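You operate a simulated robot arm through the tools that you are given. There is no shell and no other tool.

You are at the controls of a simulated two-armed robot. One attempt, no reset.

JOB
Kit the job on the card in the white stand.
Fine: both rods on the card, the yellow-taped tube, then the 22 MM ring on it.

The check looks at the end state, three seconds after you hand in, the way a careful person would. Anything else that was tipped, shoved, dropped, spilled or broken makes it a failure.

ROBOT AND FRAMES
Two 6-joint arms with two-finger grippers on one trunk that stands fixed in place. Base frame: the origin is at the foot of the trunk, x ahead of it, y to its left, z up; the work surface is at about z = 800. Units: mm, rad, N and s.
The left shoulder is at [30, 178, 1013], the right one opposite. With the tool pointing down near the work surface each hand reaches from about 500 to 820 mm from the base axis, measured 20 degrees to its own side. Payload 2.54 kg a hand.
The TCP of each hand is the grasp point between the finger pads, 30 mm short of the fingertips. In the tool frame z runs along the fingers and y along their closing line. The gripper opens to 116 mm. The gripper's body begins 95 mm behind the TCP.
Orientation is that of the tool frame in the base frame, as [roll, pitch, yaw] about the fixed x, y, z axes, in that order (R = Rz(yaw) Ry(pitch) Rx(roll)). With the fingers straight down and closing along the base's y, the tool's x points along the base's -x, its y along +y and its z along -z.

CONTROLS
- The arms move only by the tool drive_tool. It takes "left_commands", "right_commands" or both (then of equal length, played together; a hand with none holds still); each is text: rows parted by semicolons, each of 7 numbers parted by spaces: the shift along the tool's x, y, z in mm, then the turn, a rotation vector about the tool's x, y, z in rad, then the gripper command, from -1 (shut) to 1 (fully open), values between in proportion. In form: tx ty tz ax ay az fingers; .... A call has 1 to 20 rows; each row shifts and turns the commanded pose from where the row before left it, along the tool's axes as they then stand. Each row takes 0.2 s and may step no farther than 50 mm and 0.15 rad from the row before; otherwise, or with a gripper value out of range, the whole call is refused. A pose out of reach is approached as far as the arm can. The call stops where the force on the tool passes 40 N (or 10 N more than at its start, if that is more) or the arm is blocked; 0.2 s more then pass. The fingers move at their own pace (about 153 mm/s each) and stop on an object; they squeeze with about 24 N. The grip force told is the motor's: it shows also when the fingers shut on nothing. Time passes only in rows, and 0.2 s behind the last, so rows that do not move let the fingers close. It gives the time, the measured TCP pose, the force on the tool (base axes), the opening and the grip force at its end, in the units of the frame above (readings bear some noise), with the torque about the TCP (base axes, N m) and any sound that the robot's microphone picked up.
- Cameras (640 x 400 px; columns grow to the right, rows downward): "scene" is now at [47.2, -16.4, 1737.1]; the picture's right is [-0.22, -0.98, 0.00], its down [-0.72, 0.16, -0.67] and it looks along [0.66, -0.15, -0.74] (base axes); focal length 364 px, centre (320, 200). "left" rides on the left gripper at [69, 15, -122] in its tool frame; the picture's right is [-0.21, 0.98, 0.00], its down [-0.83, -0.18, -0.53] and it looks along [-0.52, -0.11, 0.85] (tool axes); focal length 251 px, centre (320, 200). "right" rides on the right gripper at [69, -15, -122] in its tool frame; the picture's right is [0.21, 0.98, 0.00], its down [-0.83, 0.18, -0.53] and it looks along [-0.52, 0.11, 0.85] (tool axes); focal length 251 px, centre (320, 200).
- grab_frame(camera): a new picture of that camera. It takes no simulated time.
- lift_body(by): slides the trunk up (or, below 0, down) by that many mm; the arms and the scene camera ride with it, the base frame stays. It gives what a move gives, with no picture.
- pan_tilt(pan, tilt): turns the head with the scene camera to pan (to the left, within 2.496 rad either way) and tilt (down, from -0.506 to 1.204), counted from straight ahead of the robot. It gives what a move gives.
- point_at(camera, pixels): for up to 12 pixels [column, row] of the newest picture of that camera ("zoom" is the newest enlarged one), the place [x, y, z] in the base frame of the surface seen there, good to about 2 mm. It takes no simulated time.
- enlarge(camera, box): a new picture of the part [left, top, right, bottom] of that camera's present view, enlarged. It takes no simulated time.
- close_job(): hands the job in; it is judged then, once.

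Open the grippers and draw the arms clear of the work before you hand the job in, unless the task says otherwise.

The tools are called after "Request:" as a command line: name --argument value ..., lists and objects as JSON in quotes. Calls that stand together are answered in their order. drive_tool: Moves the arms, as the interface text tells. Its arguments: {"type":"object","properties":{"left_commands":{"type":"string"},"right_commands":{"type":"string"}},"required":[]} The other tools are called the same way: lift_body (by) slides the trunk up or down; pan_tilt (pan, tilt) turns the head that bears the scene camera; grab_frame (camera) takes a picture; point_at (camera, pixels) gives the place of the surface under pixels of a picture; enlarge (camera, box) takes an enlarged picture of a part of a camera's view; close_job () hands the job in.

At the start:

```text
time: 0.0
left_eef_pos: [424.1, 68.4, 1131.0]
left_tcp_rot: [3.142, 0.001, -3.141]
left_force: [0.1, 0.0, 0.2]
left_torque: [0.0, -0.01, -0.01]
left_opening: 116.1
left_grasp_force: 0.1
right_eef_pos: [454.1, -388.3, 1167.2]
right_tcp_rot: [-3.141, 0.0, 3.14]
right_force: [0.5, -0.6, 0.8]
right_torque: [0.0, -0.01, -0.01]
right_opening: 115.9
right_grasp_force: 0.0
trunk travel left (down, up): [-225.0, 315.0]
head pan, tilt: [-0.218, 0.833]
```

scene: 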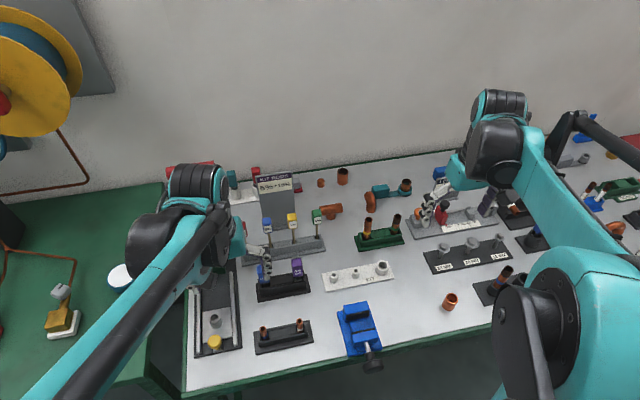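
right: 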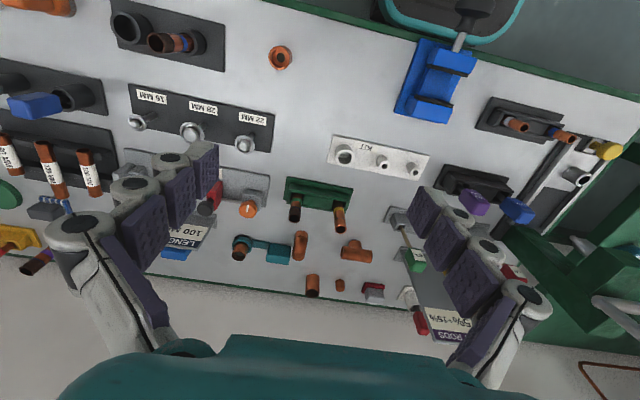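
left: 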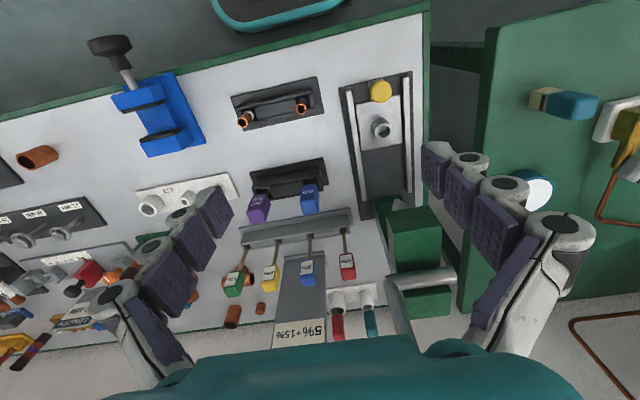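

I start by looking over the bench; the card stand and its text are unclear, so I enlarge the scene around the bench centre.

Request:
enlarge --camera "scene" --box '[180, 150, 420, 300]'

Request:
enlarge --camera "scene" --box '[400, 120, 640, 320]'

Request:
enlarge --camera "left" --box '[220, 200, 420, 360]'

Request:
enlarge --camera "right" --box '[0, 60, 240, 280]'

```text
2.67 times, centred on (300, 225) of scene
```

zoom: 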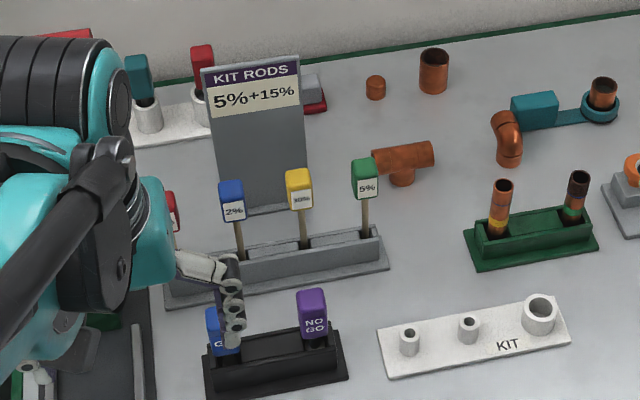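

```text
2.00 times, centred on (520, 220) of scene
```

zoom: 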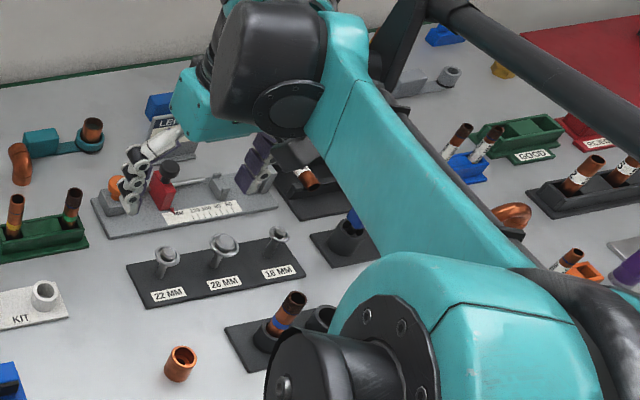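

```text
2.50 times, centred on (320, 280) of left
```

zoom: 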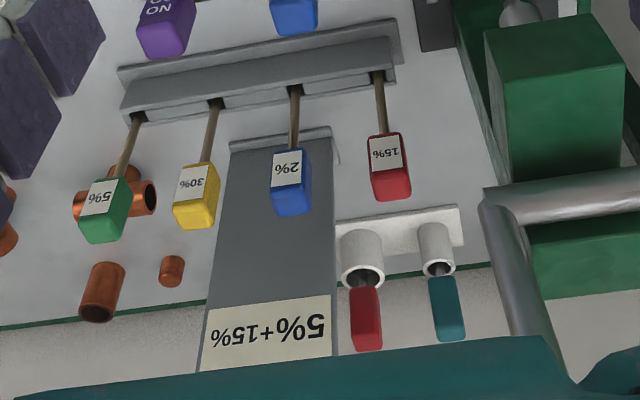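

```text
1.82 times, centred on (120, 170) of right
```

zoom: 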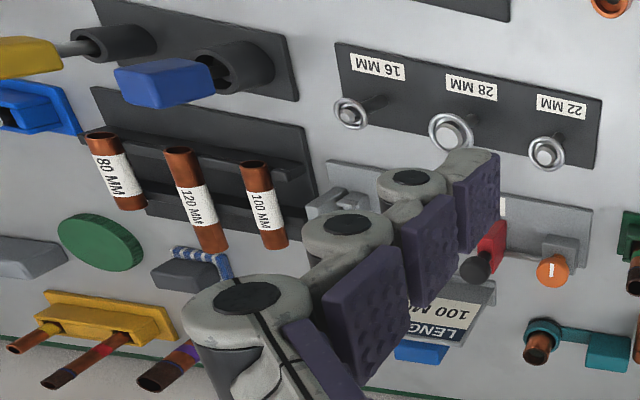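

The rod card reads "KIT RODS 5%+15%" and the white KIT stand has three sockets (near (335,277), (358,274), (382,268)). I look closer at the stand, the taped tubes and the ring pegs.

Request:
enlarge --camera "scene" --box '[310, 200, 420, 300]'

Request:
enlarge --camera "scene" --box '[400, 200, 530, 290]'

Request:
enlarge --camera "right" --box '[220, 100, 480, 330]'

Request:
enlarge --camera "scene" --box '[540, 100, 640, 260]'

```text
4.00 times, centred on (365, 250) of scene
```

zoom: 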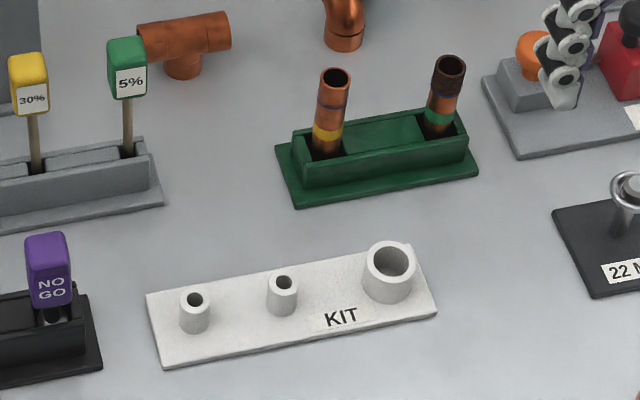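

```text
4.44 times, centred on (465, 245) of scene
```

zoom: 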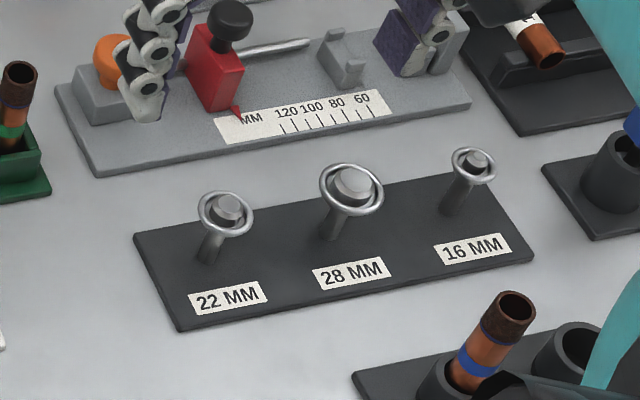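

```text
1.74 times, centred on (350, 215) of right
```

zoom: 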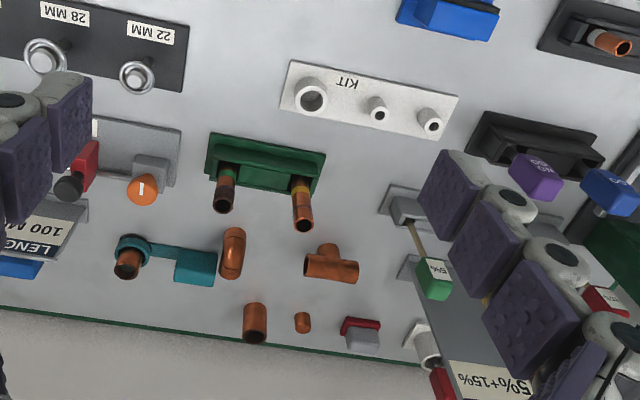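

```text
2.50 times, centred on (590, 180) of scene
```

zoom: 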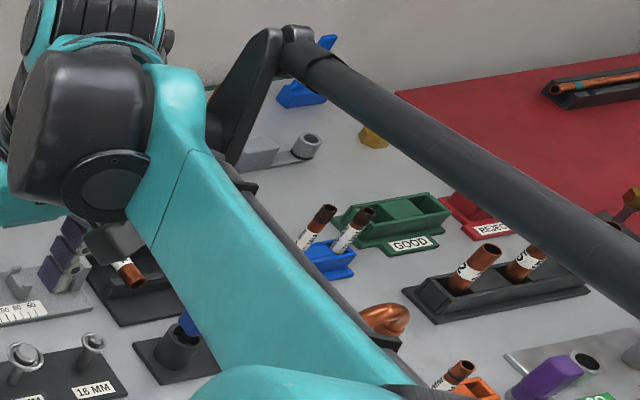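

I enlarge the KIT stand and tube rack again to measure points on them.

Request:
enlarge --camera "scene" --box '[310, 200, 420, 300]'

Request:
point_at --camera "zoom" --pixels '[[182, 299], [207, 299], [195, 292], [195, 307], [271, 282], [297, 282], [368, 262], [412, 262], [390, 243], [390, 282], [180, 340], [390, 275]]'

Request:
point_at --camera "zoom" --pixels '[[334, 88], [322, 78], [347, 78], [328, 135], [318, 150], [334, 68], [449, 72], [437, 120], [300, 160], [380, 140], [127, 52], [128, 140]]'

```text
4.00 times, centred on (365, 250) of scene
```

zoom: 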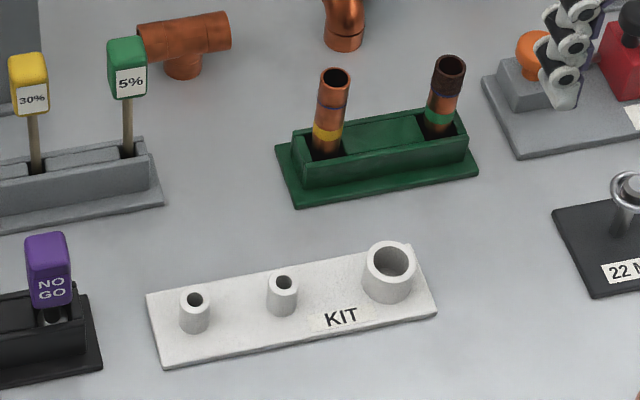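

```text
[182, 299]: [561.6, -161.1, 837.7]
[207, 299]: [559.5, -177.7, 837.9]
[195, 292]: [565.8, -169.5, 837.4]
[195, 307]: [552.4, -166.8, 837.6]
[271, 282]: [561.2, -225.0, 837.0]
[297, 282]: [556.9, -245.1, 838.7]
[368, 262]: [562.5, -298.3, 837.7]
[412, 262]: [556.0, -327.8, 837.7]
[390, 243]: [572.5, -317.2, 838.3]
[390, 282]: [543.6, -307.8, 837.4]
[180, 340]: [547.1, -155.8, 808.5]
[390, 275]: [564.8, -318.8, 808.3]
```

```text
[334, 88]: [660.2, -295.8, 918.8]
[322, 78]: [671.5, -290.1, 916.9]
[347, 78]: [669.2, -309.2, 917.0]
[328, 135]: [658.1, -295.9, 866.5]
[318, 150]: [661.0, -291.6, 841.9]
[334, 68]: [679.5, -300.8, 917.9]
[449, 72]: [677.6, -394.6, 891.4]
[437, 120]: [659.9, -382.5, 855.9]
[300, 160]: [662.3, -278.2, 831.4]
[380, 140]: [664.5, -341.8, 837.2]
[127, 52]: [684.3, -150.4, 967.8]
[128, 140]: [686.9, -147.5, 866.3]
```

The yellow-taped tube stands upright near (670,-300) with its top at z≈918. Now I measure the rods using the left camera, where the red 15% rod is at about (348,266).

Request:
enlarge --camera "left" --box '[220, 200, 380, 300]'

Request:
point_at --camera "left" --pixels '[[347, 262], [350, 275], [344, 235], [308, 268], [271, 275], [233, 283], [246, 245], [277, 245], [310, 243], [300, 225], [250, 235], [345, 220]]'

```text
4.00 times, centred on (300, 250) of left
```

zoom: 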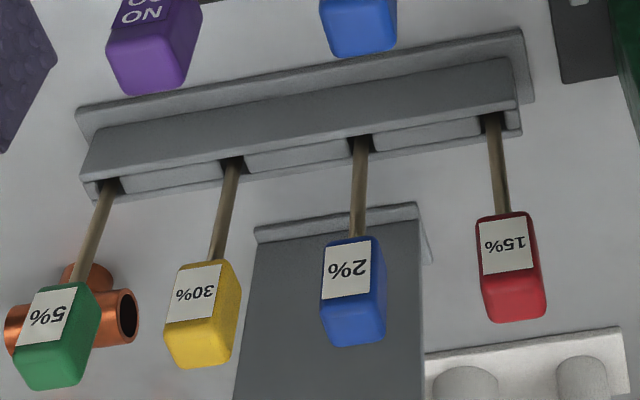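

```text
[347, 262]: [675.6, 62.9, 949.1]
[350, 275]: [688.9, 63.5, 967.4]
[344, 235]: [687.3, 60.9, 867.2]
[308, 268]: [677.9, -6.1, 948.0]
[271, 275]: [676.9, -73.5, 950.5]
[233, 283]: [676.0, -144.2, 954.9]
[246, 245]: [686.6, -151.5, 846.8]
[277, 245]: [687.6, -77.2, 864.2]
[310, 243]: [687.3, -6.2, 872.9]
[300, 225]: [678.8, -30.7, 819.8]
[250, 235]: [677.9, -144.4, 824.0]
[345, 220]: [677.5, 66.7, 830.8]
```

The rods stand upright at x≈687, at y≈62 (15%), -6 (2%), -77 (30%) and -149 (5%). I bring the left hand closer over the 15% rod with the fingers partly open for a close look.

Request:
drive_tool --left_commands "-30 -1 5 0 0 0 -0.2; -30 -1 5 0 0 0 -0.2; -30 -1 5 0 0 0 -0.2; -30 -1 5 0 0 0 -0.2; -20 -1 5 0 0 0 -0.2; -10 -1 5 0 0 0 -0.2"

Request:
grab_frame --camera "left"

Request:
grab_frame --camera "scene"

```text
time: 1.2
left_eef_pos: [551.0, 64.3, 1110.9]
left_tcp_rot: [3.14, -0.007, 3.14]
left_force: [-14.9, 0.1, 9.8]
left_torque: [0.12, -2.76, 0.2]
left_opening: 46.2
left_grasp_force: 0.1
right_eef_pos: [453.3, -386.9, 1168.4]
right_tcp_rot: [-3.14, -0.001, 3.142]
right_force: [0.6, 0.1, 0.0]
right_torque: [-0.02, 0.03, -0.04]
right_opening: 115.9
right_grasp_force: 0.0
trunk travel left (down, up): [-225.0, 315.0]
head pan, tilt: [-0.218, 0.833]
stopped in row 5 (left hand): the force on the tool passed its limit at 51 N (the readings are from after the stop); the commanded pose is now the measured one
```

```text
taken
```

left: 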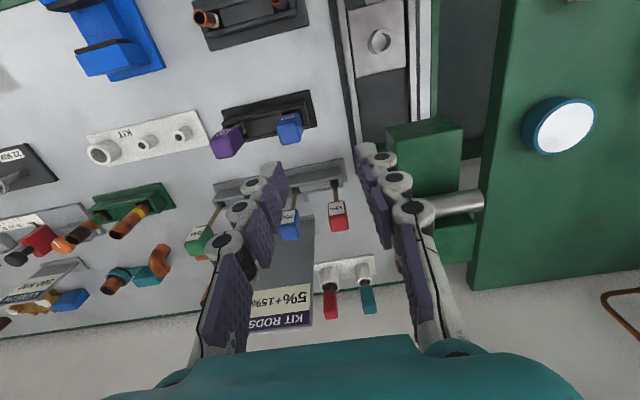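

```text
taken
```

scene: 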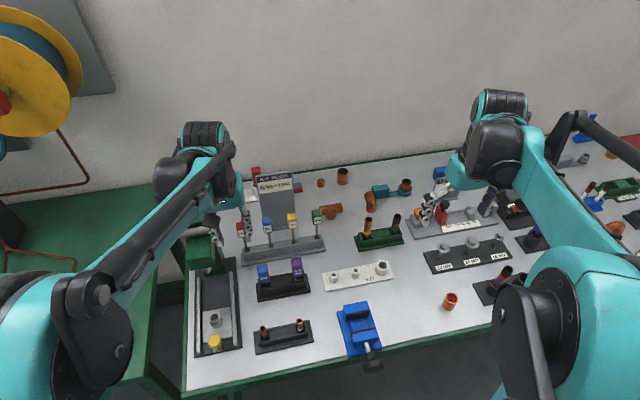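

The left hand stopped on a contact (≈15 N along −x still felt, acting high up on the hand). I enlarge the scene around the left hand and measure the metal bar near (450,200) in the left view to find what it touched.

Request:
enlarge --camera "scene" --box '[120, 100, 340, 300]'

Request:
point_at --camera "left" --pixels '[[470, 200], [450, 205], [425, 150], [425, 185], [400, 205], [395, 190], [560, 125], [520, 230], [440, 240], [390, 160], [365, 155], [415, 215]]'

```text
2.00 times, centred on (230, 200) of scene
```

zoom: 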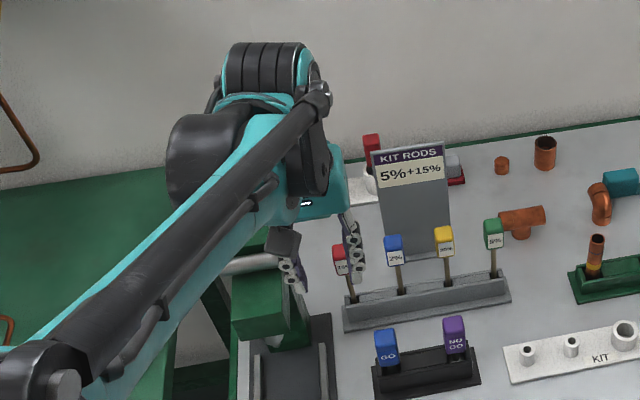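

```text
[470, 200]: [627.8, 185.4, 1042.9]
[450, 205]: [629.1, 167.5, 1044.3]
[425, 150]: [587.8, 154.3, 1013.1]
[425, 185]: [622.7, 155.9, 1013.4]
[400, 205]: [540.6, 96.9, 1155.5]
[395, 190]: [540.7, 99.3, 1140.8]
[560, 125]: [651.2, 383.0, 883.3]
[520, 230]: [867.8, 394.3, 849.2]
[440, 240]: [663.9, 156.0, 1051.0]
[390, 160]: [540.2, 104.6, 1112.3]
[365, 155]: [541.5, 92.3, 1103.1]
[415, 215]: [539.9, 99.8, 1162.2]
```

The hand seems to be against the press's lever, which stands near (620,117) above z≈1043. I back the left hand straight off along −x, then look again.

Request:
drive_tool --left_commands "15 0 0 0 0 0 -0.2; 25 0 0 0 0 0 -0.2; 40 0 0 0 0 0 -0.2; 40 0 0 0 0 0 -0.2"

Request:
grab_frame --camera "left"

Request:
grab_frame --camera "scene"

```text
time: 2.2
left_eef_pos: [431.0, 63.9, 1112.1]
left_tcp_rot: [3.141, -0.006, -3.141]
left_force: [0.0, -0.2, 1.1]
left_torque: [0.0, -0.02, 0.06]
left_opening: 46.3
left_grasp_force: 0.2
right_eef_pos: [452.3, -386.6, 1167.6]
right_tcp_rot: [3.141, 0.001, 3.141]
right_force: [-0.3, -0.2, 0.5]
right_torque: [-0.02, -0.03, 0.01]
right_opening: 115.8
right_grasp_force: 0.1
trunk travel left (down, up): [-225.0, 315.0]
head pan, tilt: [-0.218, 0.833]
```

```text
taken
```

left: 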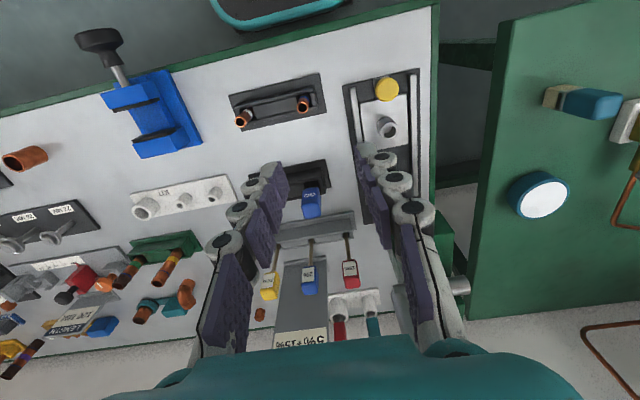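

```text
taken
```

scene: 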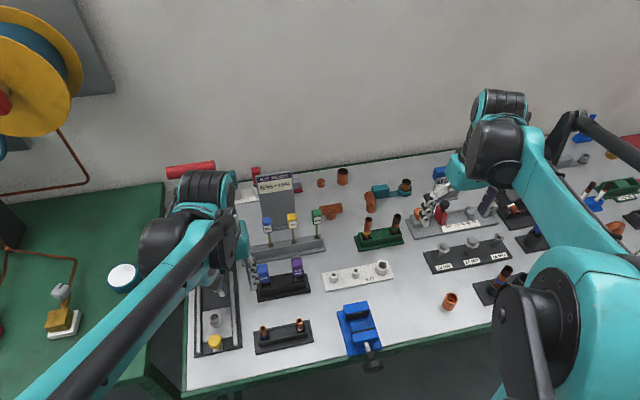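

A red handle shows at scene (190,170) just above the left hand; I measure it.

Request:
enlarge --camera "scene" --box '[130, 130, 290, 270]'

Request:
point_at --camera "scene" --pixels '[[170, 172], [180, 170], [190, 169], [200, 167], [212, 164], [190, 175]]'

```text
2.86 times, centred on (210, 200) of scene
```

zoom: 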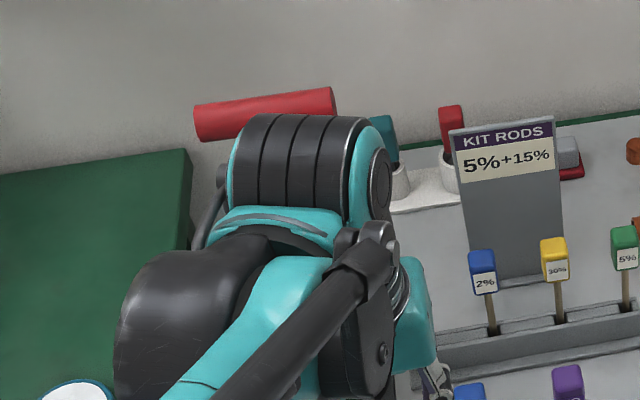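

```text
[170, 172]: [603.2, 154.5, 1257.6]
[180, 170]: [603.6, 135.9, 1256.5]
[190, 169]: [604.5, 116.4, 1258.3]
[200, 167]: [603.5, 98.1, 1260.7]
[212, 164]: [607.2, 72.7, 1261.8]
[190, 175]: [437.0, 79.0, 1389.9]
```

The press lever's red handle spans y≈70–158 at x≈603–627, z≈1255, so the left arm is unsuited to the 15% rod. I park the left hand further left and bring the right hand to view the KIT stand from above.

Request:
drive_tool --left_commands "10 30 -5 0 0 0 -0.2; 10 30 -5 0 0 0 -0.2; 10 30 -5 0 0 0 -0.2; 10 30 -5 0 0 0 -0.2" --right_commands "4 30 34 0 0 0 -0.2; 4 30 34 0 0 0 -0.2; 4 30 34 0 0 0 -0.2; 4 30 34 0 0 0 -0.2"

Request:
grab_frame --camera "right"

Request:
grab_frame --camera "scene"

```text
time: 3.2
left_eef_pos: [393.2, 184.7, 1131.2]
left_tcp_rot: [-3.142, -0.004, -3.141]
left_force: [0.1, 0.2, 0.6]
left_torque: [-0.04, 0.0, -0.04]
left_opening: 46.5
left_grasp_force: 0.1
right_eef_pos: [437.0, -267.2, 1031.5]
right_tcp_rot: [-3.14, 0.0, 3.141]
right_force: [-0.5, 0.1, -0.6]
right_torque: [-0.01, -0.03, -0.03]
right_opening: 46.3
right_grasp_force: 0.0
trunk travel left (down, up): [-225.0, 315.0]
head pan, tilt: [-0.218, 0.833]
```

```text
taken
```

right: 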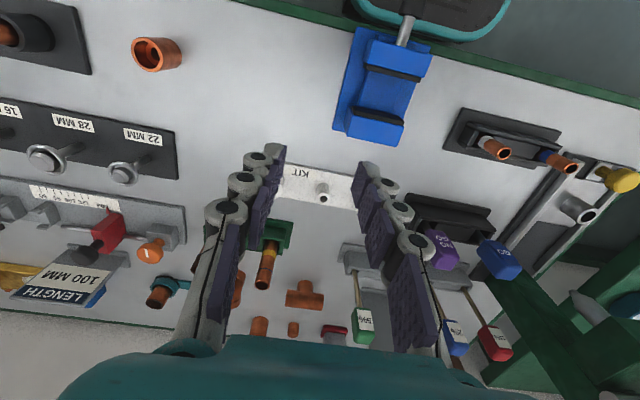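

```text
taken
```

scene: 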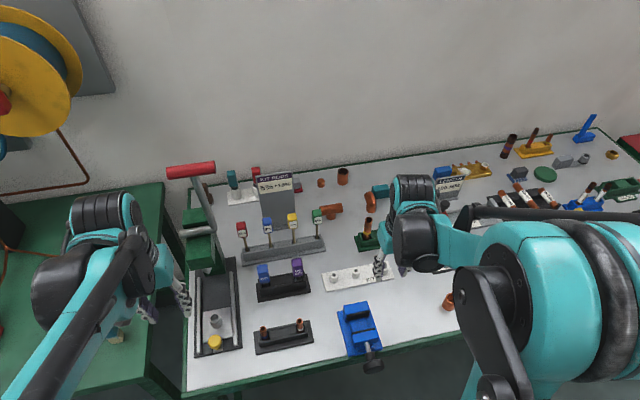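

The scene view is now clear of the left arm. I zoom strongly on the KIT sockets to measure their rims precisely.

Request:
enlarge --camera "scene" --box '[320, 260, 368, 290]'

Request:
enlarge --camera "scene" --box '[225, 200, 345, 275]'

Request:
enlarge --camera "right" --box '[260, 150, 380, 225]'

```text
13.33 times, centred on (344, 275) of scene
```

zoom: 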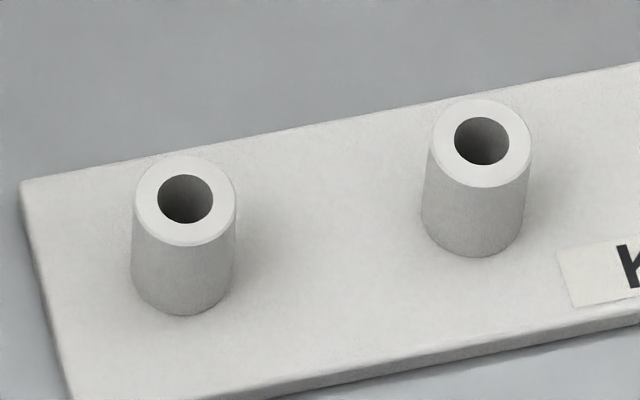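

```text
5.33 times, centred on (285, 238) of scene
```

zoom: 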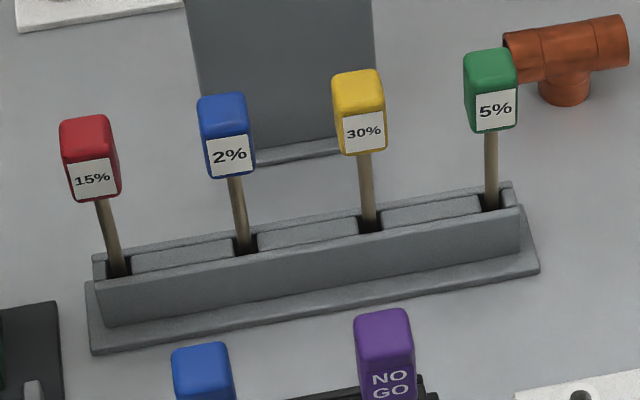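

```text
5.33 times, centred on (320, 188) of right
```

zoom: 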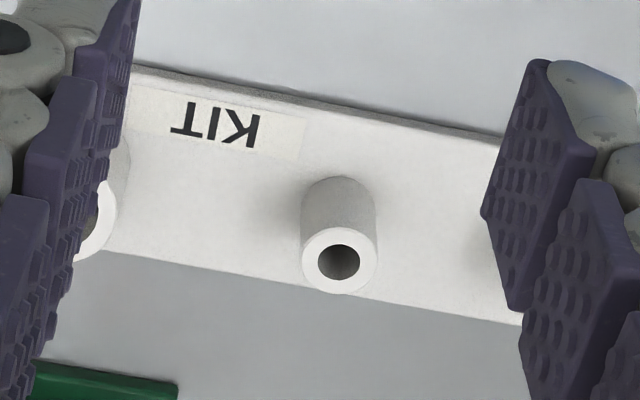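

I measure the rims of the two small sockets at 13x zoom.

Request:
enlarge --camera "scene" --box '[320, 260, 368, 290]'

Request:
point_at --camera "zoom" --pixels '[[147, 199], [224, 199], [185, 164], [185, 235], [160, 175], [212, 224], [443, 142], [521, 142], [482, 107], [482, 177], [456, 118], [508, 166]]'

Request:
enlarge --camera "scene" --box '[225, 200, 345, 275]'

Request:
point_at --camera "zoom" --pixels '[[92, 180], [75, 125], [105, 122], [90, 120], [68, 160], [117, 160], [107, 220], [116, 260], [493, 160], [490, 62], [470, 85], [512, 80]]'

```text
13.33 times, centred on (344, 275) of scene
```

zoom: 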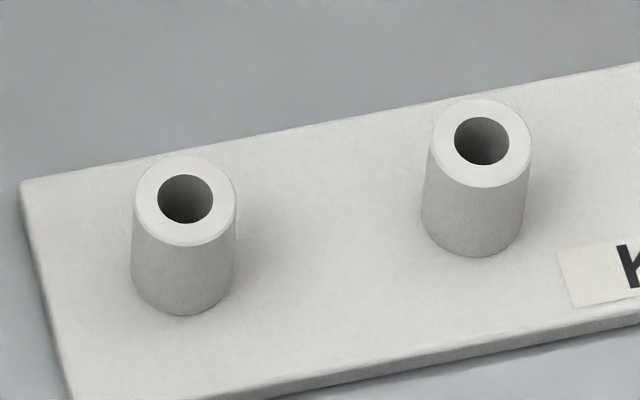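

```text
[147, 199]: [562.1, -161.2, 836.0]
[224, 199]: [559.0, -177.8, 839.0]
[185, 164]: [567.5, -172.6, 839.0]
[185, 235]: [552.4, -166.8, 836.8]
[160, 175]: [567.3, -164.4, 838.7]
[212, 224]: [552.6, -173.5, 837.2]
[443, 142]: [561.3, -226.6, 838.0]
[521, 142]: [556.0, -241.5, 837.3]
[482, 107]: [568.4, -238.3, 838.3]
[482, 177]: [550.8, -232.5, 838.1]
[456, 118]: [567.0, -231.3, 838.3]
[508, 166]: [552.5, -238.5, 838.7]
```

```text
5.33 times, centred on (285, 238) of scene
```

zoom: 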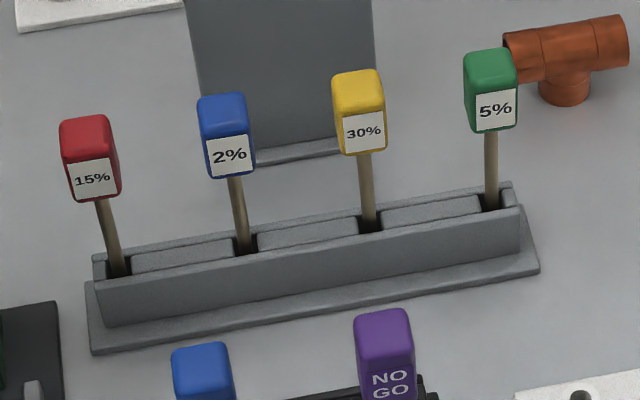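

```text
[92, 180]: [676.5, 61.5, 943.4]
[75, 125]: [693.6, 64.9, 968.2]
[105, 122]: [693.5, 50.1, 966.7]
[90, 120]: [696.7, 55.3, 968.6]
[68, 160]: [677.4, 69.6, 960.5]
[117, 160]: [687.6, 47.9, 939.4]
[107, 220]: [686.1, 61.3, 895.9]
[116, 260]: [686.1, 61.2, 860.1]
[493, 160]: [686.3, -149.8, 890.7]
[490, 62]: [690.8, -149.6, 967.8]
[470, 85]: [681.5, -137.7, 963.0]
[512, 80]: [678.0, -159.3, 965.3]
```

Sockets: 1 at (560.0,-169.4), 2 at (559.4,-234.9), tops z≈838; the rods' axes are at about x=688.5. Before planning the tilted right-hand approach I measure the card board and the objects behind the 15% rod.

Request:
point_at --camera "scene" --pixels '[[258, 178], [290, 176], [275, 190], [262, 210], [290, 205], [272, 225], [232, 180], [240, 195], [255, 172], [205, 245], [200, 205], [215, 232]]'

Request:
enlarge --camera "scene" --box '[150, 140, 310, 280]'

```text
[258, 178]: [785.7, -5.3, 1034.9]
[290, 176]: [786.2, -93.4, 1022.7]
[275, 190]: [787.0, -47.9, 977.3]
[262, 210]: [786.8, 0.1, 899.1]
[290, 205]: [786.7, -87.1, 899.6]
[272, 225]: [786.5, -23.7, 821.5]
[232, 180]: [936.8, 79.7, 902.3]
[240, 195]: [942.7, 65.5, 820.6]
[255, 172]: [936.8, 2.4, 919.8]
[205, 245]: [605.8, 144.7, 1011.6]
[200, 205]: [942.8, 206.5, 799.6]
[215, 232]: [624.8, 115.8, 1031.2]
```

```text
2.86 times, centred on (230, 210) of scene
```

zoom: 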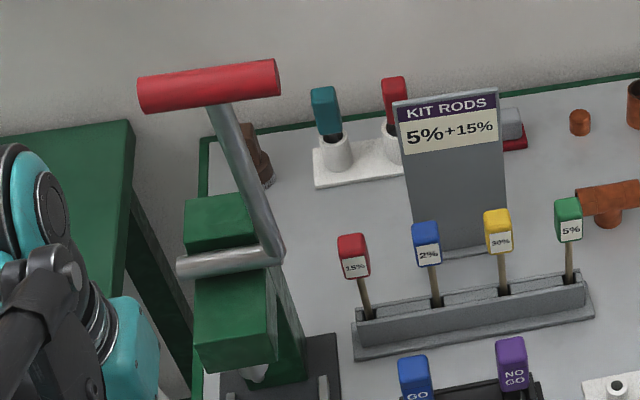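

The card board is at x≈787, well behind the rods. I raise the right hand and yaw it +90° about its tool axis (closing line along base x) in free space.

Request:
drive_tool --right_commands "-20 20 -33 0 0 0 -0.2; -20 20 -33 0 0 0 -0.2; -20 20 -33 0 0 0 -0.2; 0 0 0 0 0 0.143 -0.2; 0 0 0 0 0 0.143 -0.2; 0 0 0 0 0 0.143 -0.2; 0 0 0 0 0 0.143 -0.2; 0 0 0 0 0 0.143 -0.2; 0 0 0 0 0 0.143 -0.2; 0 0 0 0 0 0.143 -0.2; 0 0 0 0 0 0.143 -0.2; 0 0 0 0 0 0.143 -0.2; 0 0 0 0 0 0.143 -0.2; 0 0 0 0 0 0.141 -0.2"

Request:
grab_frame --camera "scene"

Request:
grab_frame --camera "right"

```text
time: 6.2
left_eef_pos: [392.5, 184.3, 1132.0]
left_tcp_rot: [-3.141, -0.005, -3.141]
left_force: [0.3, 0.6, 0.0]
left_torque: [-0.04, 0.0, -0.02]
left_opening: 46.3
left_grasp_force: 0.0
right_eef_pos: [496.8, -208.2, 1131.2]
right_tcp_rot: [3.14, -0.001, 1.569]
right_force: [-0.5, 0.4, -0.5]
right_torque: [-0.02, 0.01, 0.02]
right_opening: 46.3
right_grasp_force: 0.1
trunk travel left (down, up): [-225.0, 315.0]
head pan, tilt: [-0.218, 0.833]
```

```text
taken
```

scene: 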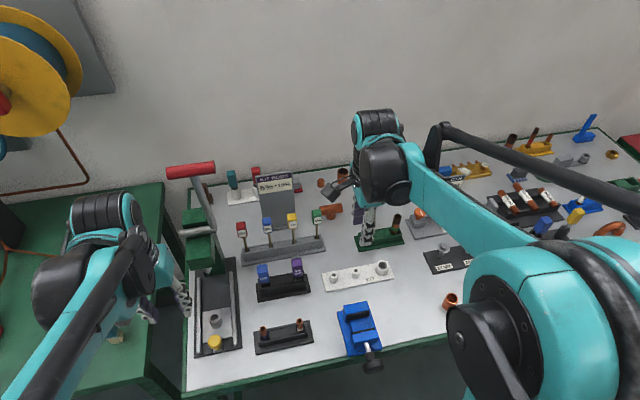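

```text
taken
```

right: 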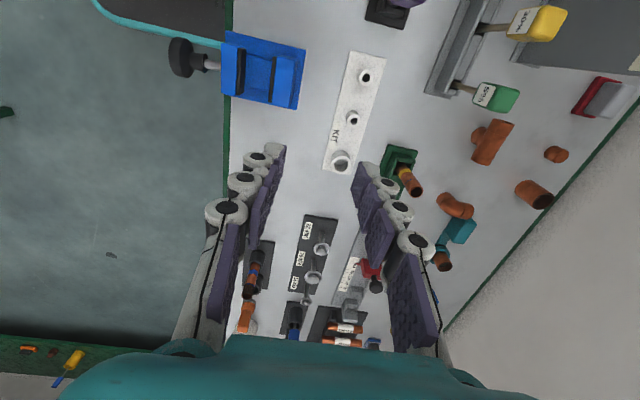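

Yaw worked. Now I tilt the tool 0.5 rad so the hand leans toward −y, then move part way toward the 15% rod.

Request:
drive_tool --right_commands "0 0 0 0 0.125 0 -0.2; 0 0 0 0 0.125 0 -0.2; 0 0 0 0 0.125 0 -0.2; 0 0 0 0 0.125 0 -0.2; 23.7 30 12.9 0 0 0 -0.2; 23.7 30 12.9 0 0 0 -0.2; 23.7 30 12.9 0 0 0 -0.2; 23.7 30 12.9 0 0 0 -0.2"

Request:
grab_frame --camera "scene"

Request:
grab_frame --camera "right"

```text
time: 8.0
left_eef_pos: [393.7, 183.7, 1130.4]
left_tcp_rot: [3.141, -0.008, 3.141]
left_force: [0.4, -0.4, 0.0]
left_torque: [-0.01, 0.02, 0.0]
left_opening: 46.5
left_grasp_force: 0.1
right_eef_pos: [620.4, -98.6, 1128.9]
right_tcp_rot: [-3.14, -0.499, 1.568]
right_force: [-0.6, 0.3, -0.3]
right_torque: [0.01, -0.02, 0.01]
right_opening: 46.2
right_grasp_force: 0.0
trunk travel left (down, up): [-225.0, 315.0]
head pan, tilt: [-0.218, 0.833]
```

```text
taken
```

scene: 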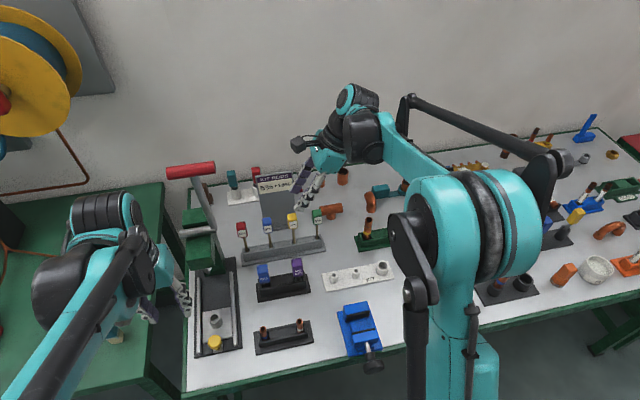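

```text
taken
```

right: 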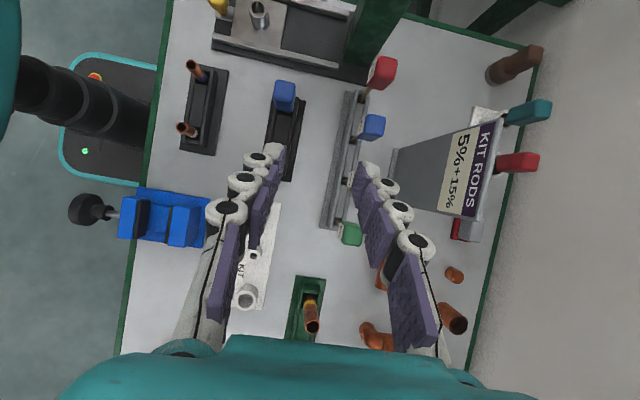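

Tilt is as planned. I continue to a point above the 15% rod at about (688.5,61.3,1060).

Request:
drive_tool --right_commands "21.4 13.6 27.4 0 0 0 -0.2; 21.4 13.6 27.4 0 0 0 -0.2; 21.4 13.6 27.4 0 0 0 -0.2; 21.4 13.6 27.4 0 0 0 -0.2; 21.6 13.7 27.6 0 0 0 -0.2"

Request:
grab_frame --camera "scene"

Request:
grab_frame --camera "right"

```text
time: 9.2
left_eef_pos: [393.6, 185.2, 1131.1]
left_tcp_rot: [-3.141, -0.009, -3.14]
left_force: [1.1, 0.5, 0.1]
left_torque: [-0.01, 0.04, 0.0]
left_opening: 46.3
left_grasp_force: 0.1
right_eef_pos: [686.4, 60.9, 1060.4]
right_tcp_rot: [-3.14, -0.5, 1.569]
right_force: [0.3, 0.0, 0.1]
right_torque: [-0.04, 0.06, 0.04]
right_opening: 46.1
right_grasp_force: 0.1
trunk travel left (down, up): [-225.0, 315.0]
head pan, tilt: [-0.218, 0.833]
```

```text
taken
```

scene: 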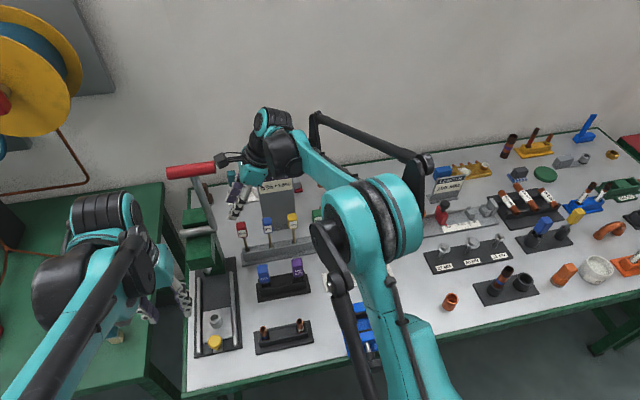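

```text
taken
```

right: 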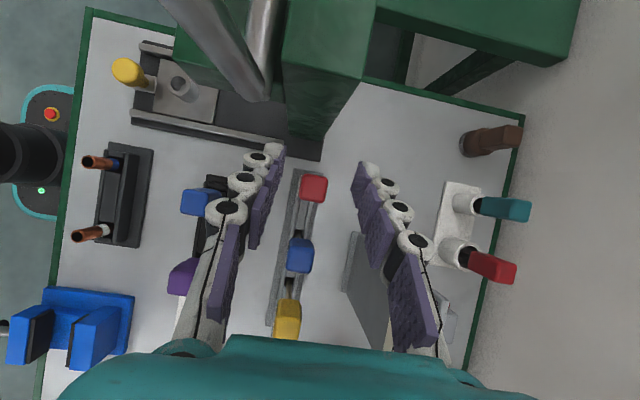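

The hand is over the rod; the right camera's black housing shows at scene (222,158) close to the red handle's end, so I check their separation before going on.

Request:
enlarge --camera "scene" --box '[180, 100, 300, 260]'

Request:
point_at --camera "scene" --pixels '[[218, 158], [224, 157], [232, 157], [222, 162], [211, 167], [240, 158], [262, 118], [245, 175], [234, 195], [241, 190], [238, 215], [250, 200]]'

Request:
point_at --camera "right" --pixels '[[313, 188], [305, 180], [322, 180], [305, 197], [322, 197], [313, 175], [313, 202], [300, 255], [250, 60], [215, 40]]'

```text
2.50 times, centred on (240, 180) of scene
```

zoom: 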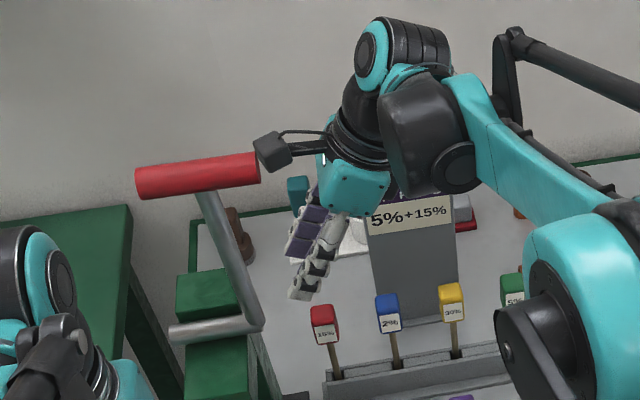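

```text
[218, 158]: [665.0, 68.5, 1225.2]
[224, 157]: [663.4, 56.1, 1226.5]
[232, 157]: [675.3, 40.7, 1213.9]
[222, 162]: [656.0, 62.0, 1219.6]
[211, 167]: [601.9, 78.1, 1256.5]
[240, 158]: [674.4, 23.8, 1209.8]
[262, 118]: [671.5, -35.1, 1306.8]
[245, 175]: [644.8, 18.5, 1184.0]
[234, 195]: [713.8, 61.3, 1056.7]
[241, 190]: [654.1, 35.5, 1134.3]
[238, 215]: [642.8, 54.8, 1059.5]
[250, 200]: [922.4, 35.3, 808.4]
```

```text
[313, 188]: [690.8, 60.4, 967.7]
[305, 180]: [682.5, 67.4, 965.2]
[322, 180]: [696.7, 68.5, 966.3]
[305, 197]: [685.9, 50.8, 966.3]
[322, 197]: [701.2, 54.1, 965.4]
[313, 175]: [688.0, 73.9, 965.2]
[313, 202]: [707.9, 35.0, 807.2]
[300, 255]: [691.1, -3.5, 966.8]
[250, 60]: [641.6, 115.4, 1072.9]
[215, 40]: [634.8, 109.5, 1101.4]
```

The camera housing (x≥656) is about 30 mm clear of the handle (x≤627). I lower vertically onto the 15% cap to z≈951 with the fingers at 46 mm.

Request:
drive_tool --right_commands "-13.1 0.65 23.9 0 0 0 -0.2; -13.1 0.65 23.9 0 0 0 -0.2; -13.1 0.65 23.9 0 0 0 -0.2; -13.1 0.65 23.9 0 0 0 -0.2; 0 0 0 0 0 0 -0.2"

Request:
grab_frame --camera "right"

Request:
enlarge --camera "scene" --box '[180, 130, 300, 270]'

```text
time: 10.4
left_eef_pos: [391.7, 184.8, 1131.0]
left_tcp_rot: [-3.141, -0.007, 3.141]
left_force: [-1.0, -0.5, 0.1]
left_torque: [0.01, 0.01, -0.02]
left_opening: 46.5
left_grasp_force: 0.0
right_eef_pos: [689.0, 60.2, 951.9]
right_tcp_rot: [3.14, -0.5, 1.57]
right_force: [0.8, -0.3, 0.3]
right_torque: [-0.01, -0.01, 0.01]
right_opening: 46.2
right_grasp_force: 0.0
trunk travel left (down, up): [-225.0, 315.0]
head pan, tilt: [-0.218, 0.833]
```

```text
taken
```

right: 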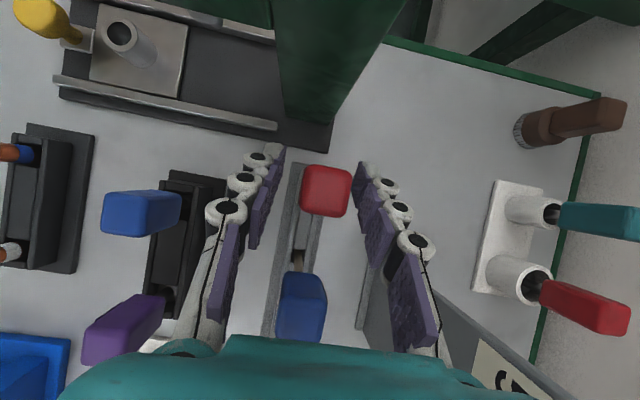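

```text
2.86 times, centred on (240, 200) of scene
```

zoom: 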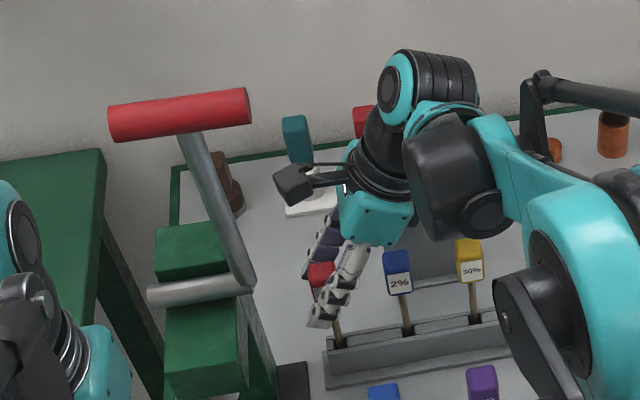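

The cap sits between the pads (right view (326,190)); I measure its edges to centre the fingers before closing.

Request:
point_at --camera "right" --pixels '[[306, 180], [346, 180], [326, 180], [304, 200], [348, 200], [326, 170], [326, 205], [326, 213], [296, 258], [292, 290], [316, 290], [150, 215]]'

```text
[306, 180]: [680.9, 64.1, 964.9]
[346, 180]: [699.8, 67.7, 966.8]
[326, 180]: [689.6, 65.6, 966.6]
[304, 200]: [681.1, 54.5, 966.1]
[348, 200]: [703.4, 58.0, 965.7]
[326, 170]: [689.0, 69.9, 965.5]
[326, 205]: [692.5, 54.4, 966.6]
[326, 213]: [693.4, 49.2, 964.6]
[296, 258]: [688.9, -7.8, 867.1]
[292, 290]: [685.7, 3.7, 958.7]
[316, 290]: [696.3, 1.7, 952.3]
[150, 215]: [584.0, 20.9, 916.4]
```

Cap centre is near x≈690.5, y≈61; I shift 1.5 mm and close the gripper.

Request:
drive_tool --right_commands "0 1.5 0 0 0 0 -0.2; 0 0 0 0 0 0 -1; 0 0 0 0 0 0 -1; 0 0 0 0 0 0 -1; 0 0 0 0 0 0 -1"

Request:
grab_frame --camera "right"

```text
time: 11.6
left_eef_pos: [393.5, 184.2, 1131.2]
left_tcp_rot: [-3.141, -0.006, 3.141]
left_force: [-0.4, 0.4, 0.2]
left_torque: [-0.01, -0.01, 0.0]
left_opening: 46.1
left_grasp_force: 0.0
right_eef_pos: [689.7, 60.5, 952.3]
right_tcp_rot: [3.14, -0.499, 1.572]
right_force: [0.3, -0.1, 1.2]
right_torque: [0.0, -0.02, -0.02]
right_opening: 25.1
right_grasp_force: 24.0
trunk travel left (down, up): [-225.0, 315.0]
head pan, tilt: [-0.218, 0.833]
```

```text
taken
```

right: 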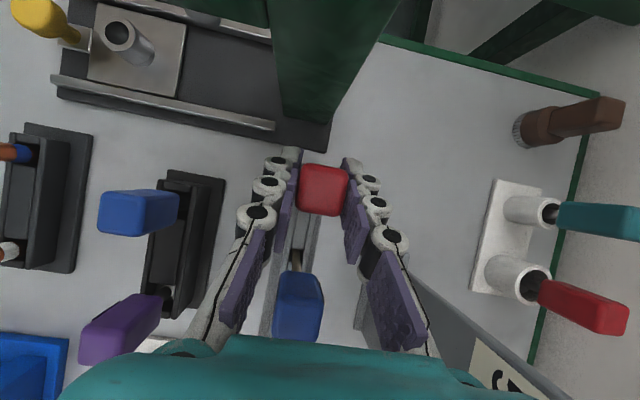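

Gripped at 25.1 mm with 24 N. I lift the rod straight up by 185 mm.

Request:
drive_tool --right_commands "4.8 0 -8.8 0 0 0 -1; 9.6 0 -17.55 0 0 0 -1; 9.6 0 -17.55 0 0 0 -1; 9.6 0 -17.55 0 0 0 -1; 9.6 0 -17.55 0 0 0 -1; 9.6 0 -17.55 0 0 0 -1; 9.6 0 -17.55 0 0 0 -1; 9.6 0 -17.55 0 0 0 -1; 9.6 0 -17.55 0 0 0 -1; 7.2 0 -13.2 0 0 0 -1"

Request:
grab_frame --camera "scene"

Request:
grab_frame --camera "right"

```text
time: 13.8
left_eef_pos: [393.6, 184.1, 1130.9]
left_tcp_rot: [3.141, -0.004, -3.14]
left_force: [-0.5, -0.2, 0.3]
left_torque: [0.04, -0.01, -0.01]
left_opening: 46.6
left_grasp_force: 0.1
right_eef_pos: [689.2, 60.5, 1138.1]
right_tcp_rot: [-3.14, -0.498, 1.571]
right_force: [0.1, -0.9, -1.2]
right_torque: [0.01, -0.03, 0.02]
right_opening: 25.1
right_grasp_force: 24.9
trunk travel left (down, up): [-225.0, 315.0]
head pan, tilt: [-0.218, 0.833]
```

```text
taken
```

scene: 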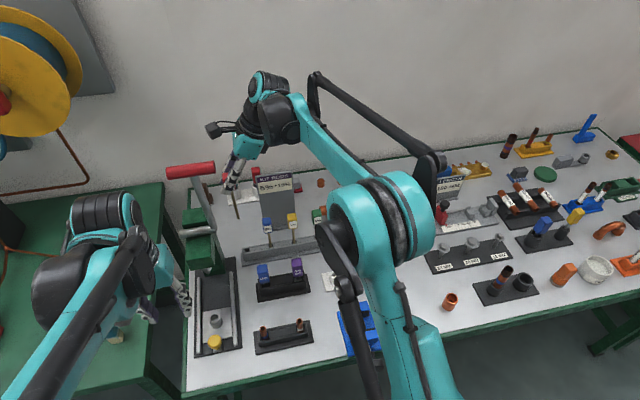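

```text
taken
```

right: 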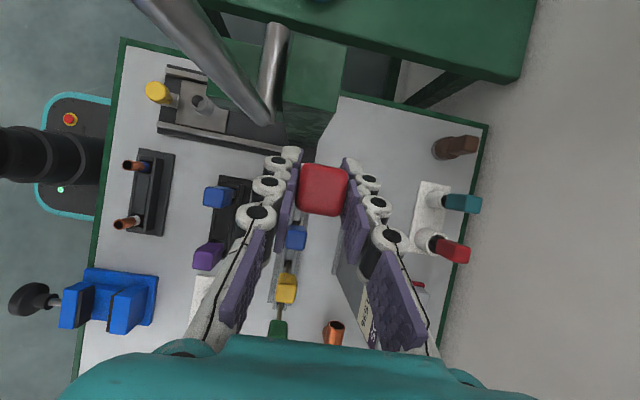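

The 15% rod is out of the rack, its lower end near scene (238,217). I enlarge to measure the stick and its tip.

Request:
enlarge --camera "scene" --box '[205, 155, 275, 225]'

Request:
point_at --camera "zoom" --pixels '[[290, 250], [300, 290], [305, 320], [308, 340], [310, 350], [312, 360]]'

```text
5.71 times, centred on (240, 190) of scene
```

zoom: 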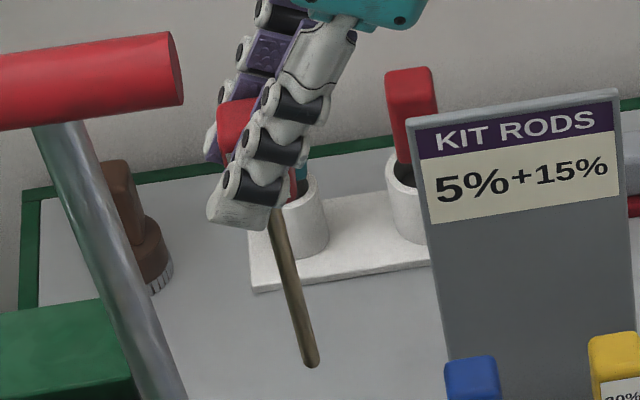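

```text
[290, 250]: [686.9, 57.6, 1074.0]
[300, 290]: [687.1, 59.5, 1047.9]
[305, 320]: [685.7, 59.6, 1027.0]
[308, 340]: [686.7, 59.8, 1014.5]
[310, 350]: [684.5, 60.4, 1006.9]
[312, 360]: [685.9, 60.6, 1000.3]
```

The rod tip is ≈141 mm below the TCP (z≈997 now) and the stick hangs near vertical. I carry it −y first, then diagonally to above socket 1 at (560,−169.4).

Request:
drive_tool --right_commands "-26.3 0 -14.4 0 0 0 -1; -26.3 0 -14.4 0 0 0 -1; -24.85 -21.53 -13.58 0 0 0 -1; -24.85 -21.53 -13.58 0 0 0 -1; -24.85 -21.53 -13.58 0 0 0 -1; -24.85 -21.53 -13.58 0 0 0 -1; -24.85 -21.53 -13.58 0 0 0 -1; -24.85 -21.53 -13.58 0 0 0 -1; 0 0 0 0 0 0 -1"

Request:
grab_frame --camera "scene"

Request:
grab_frame --camera "right"

Request:
grab_frame --camera "left"

```text
time: 15.8
left_eef_pos: [393.4, 184.8, 1131.2]
left_tcp_rot: [3.141, -0.006, 3.141]
left_force: [1.0, 0.8, 0.4]
left_torque: [-0.02, 0.0, 0.01]
left_opening: 46.4
left_grasp_force: 0.1
right_eef_pos: [561.4, -169.5, 1139.1]
right_tcp_rot: [3.141, -0.5, 1.57]
right_force: [0.3, 0.3, -0.6]
right_torque: [-0.04, -0.01, -0.01]
right_opening: 24.9
right_grasp_force: 24.0
trunk travel left (down, up): [-225.0, 315.0]
head pan, tilt: [-0.218, 0.833]
```

```text
taken
```

scene: 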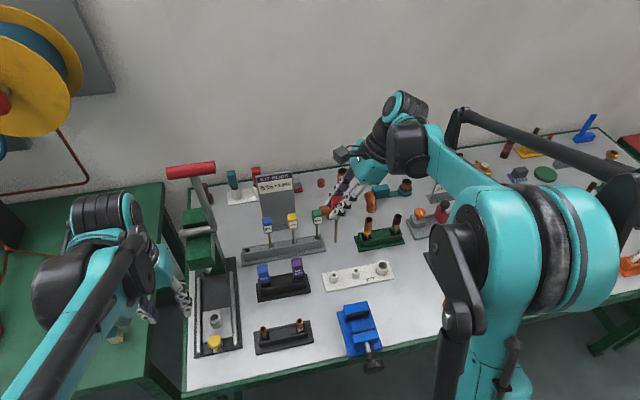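

```text
taken
```

right: 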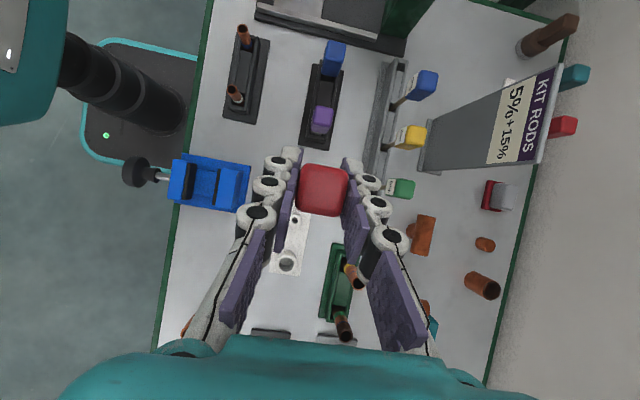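

```text
taken
```

left: 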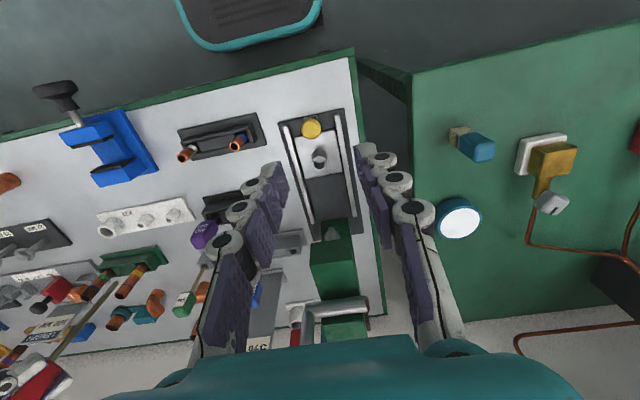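

The rod is now over socket 1. I measure the stick from two viewpoints, scene and left cameras, to find its exact tip position.

Request:
enlarge --camera "scene" --box '[310, 200, 366, 250]'

Request:
enlarge --camera "left" --box '[0, 260, 160, 400]'

```text
8.00 times, centred on (338, 225) of scene
```

zoom: 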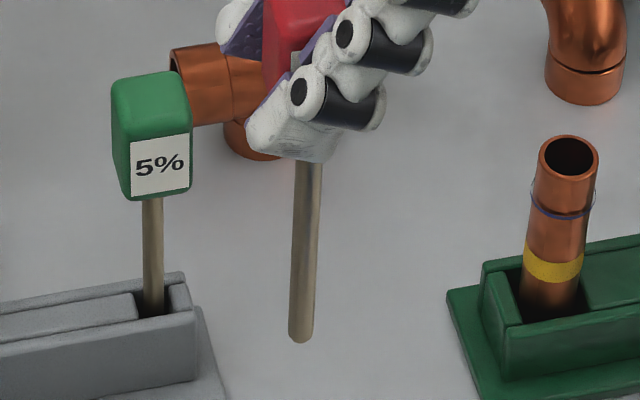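

```text
2.86 times, centred on (80, 330) of left
```

zoom: 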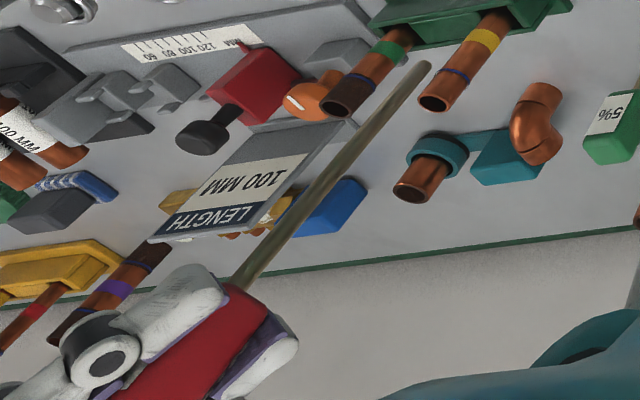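

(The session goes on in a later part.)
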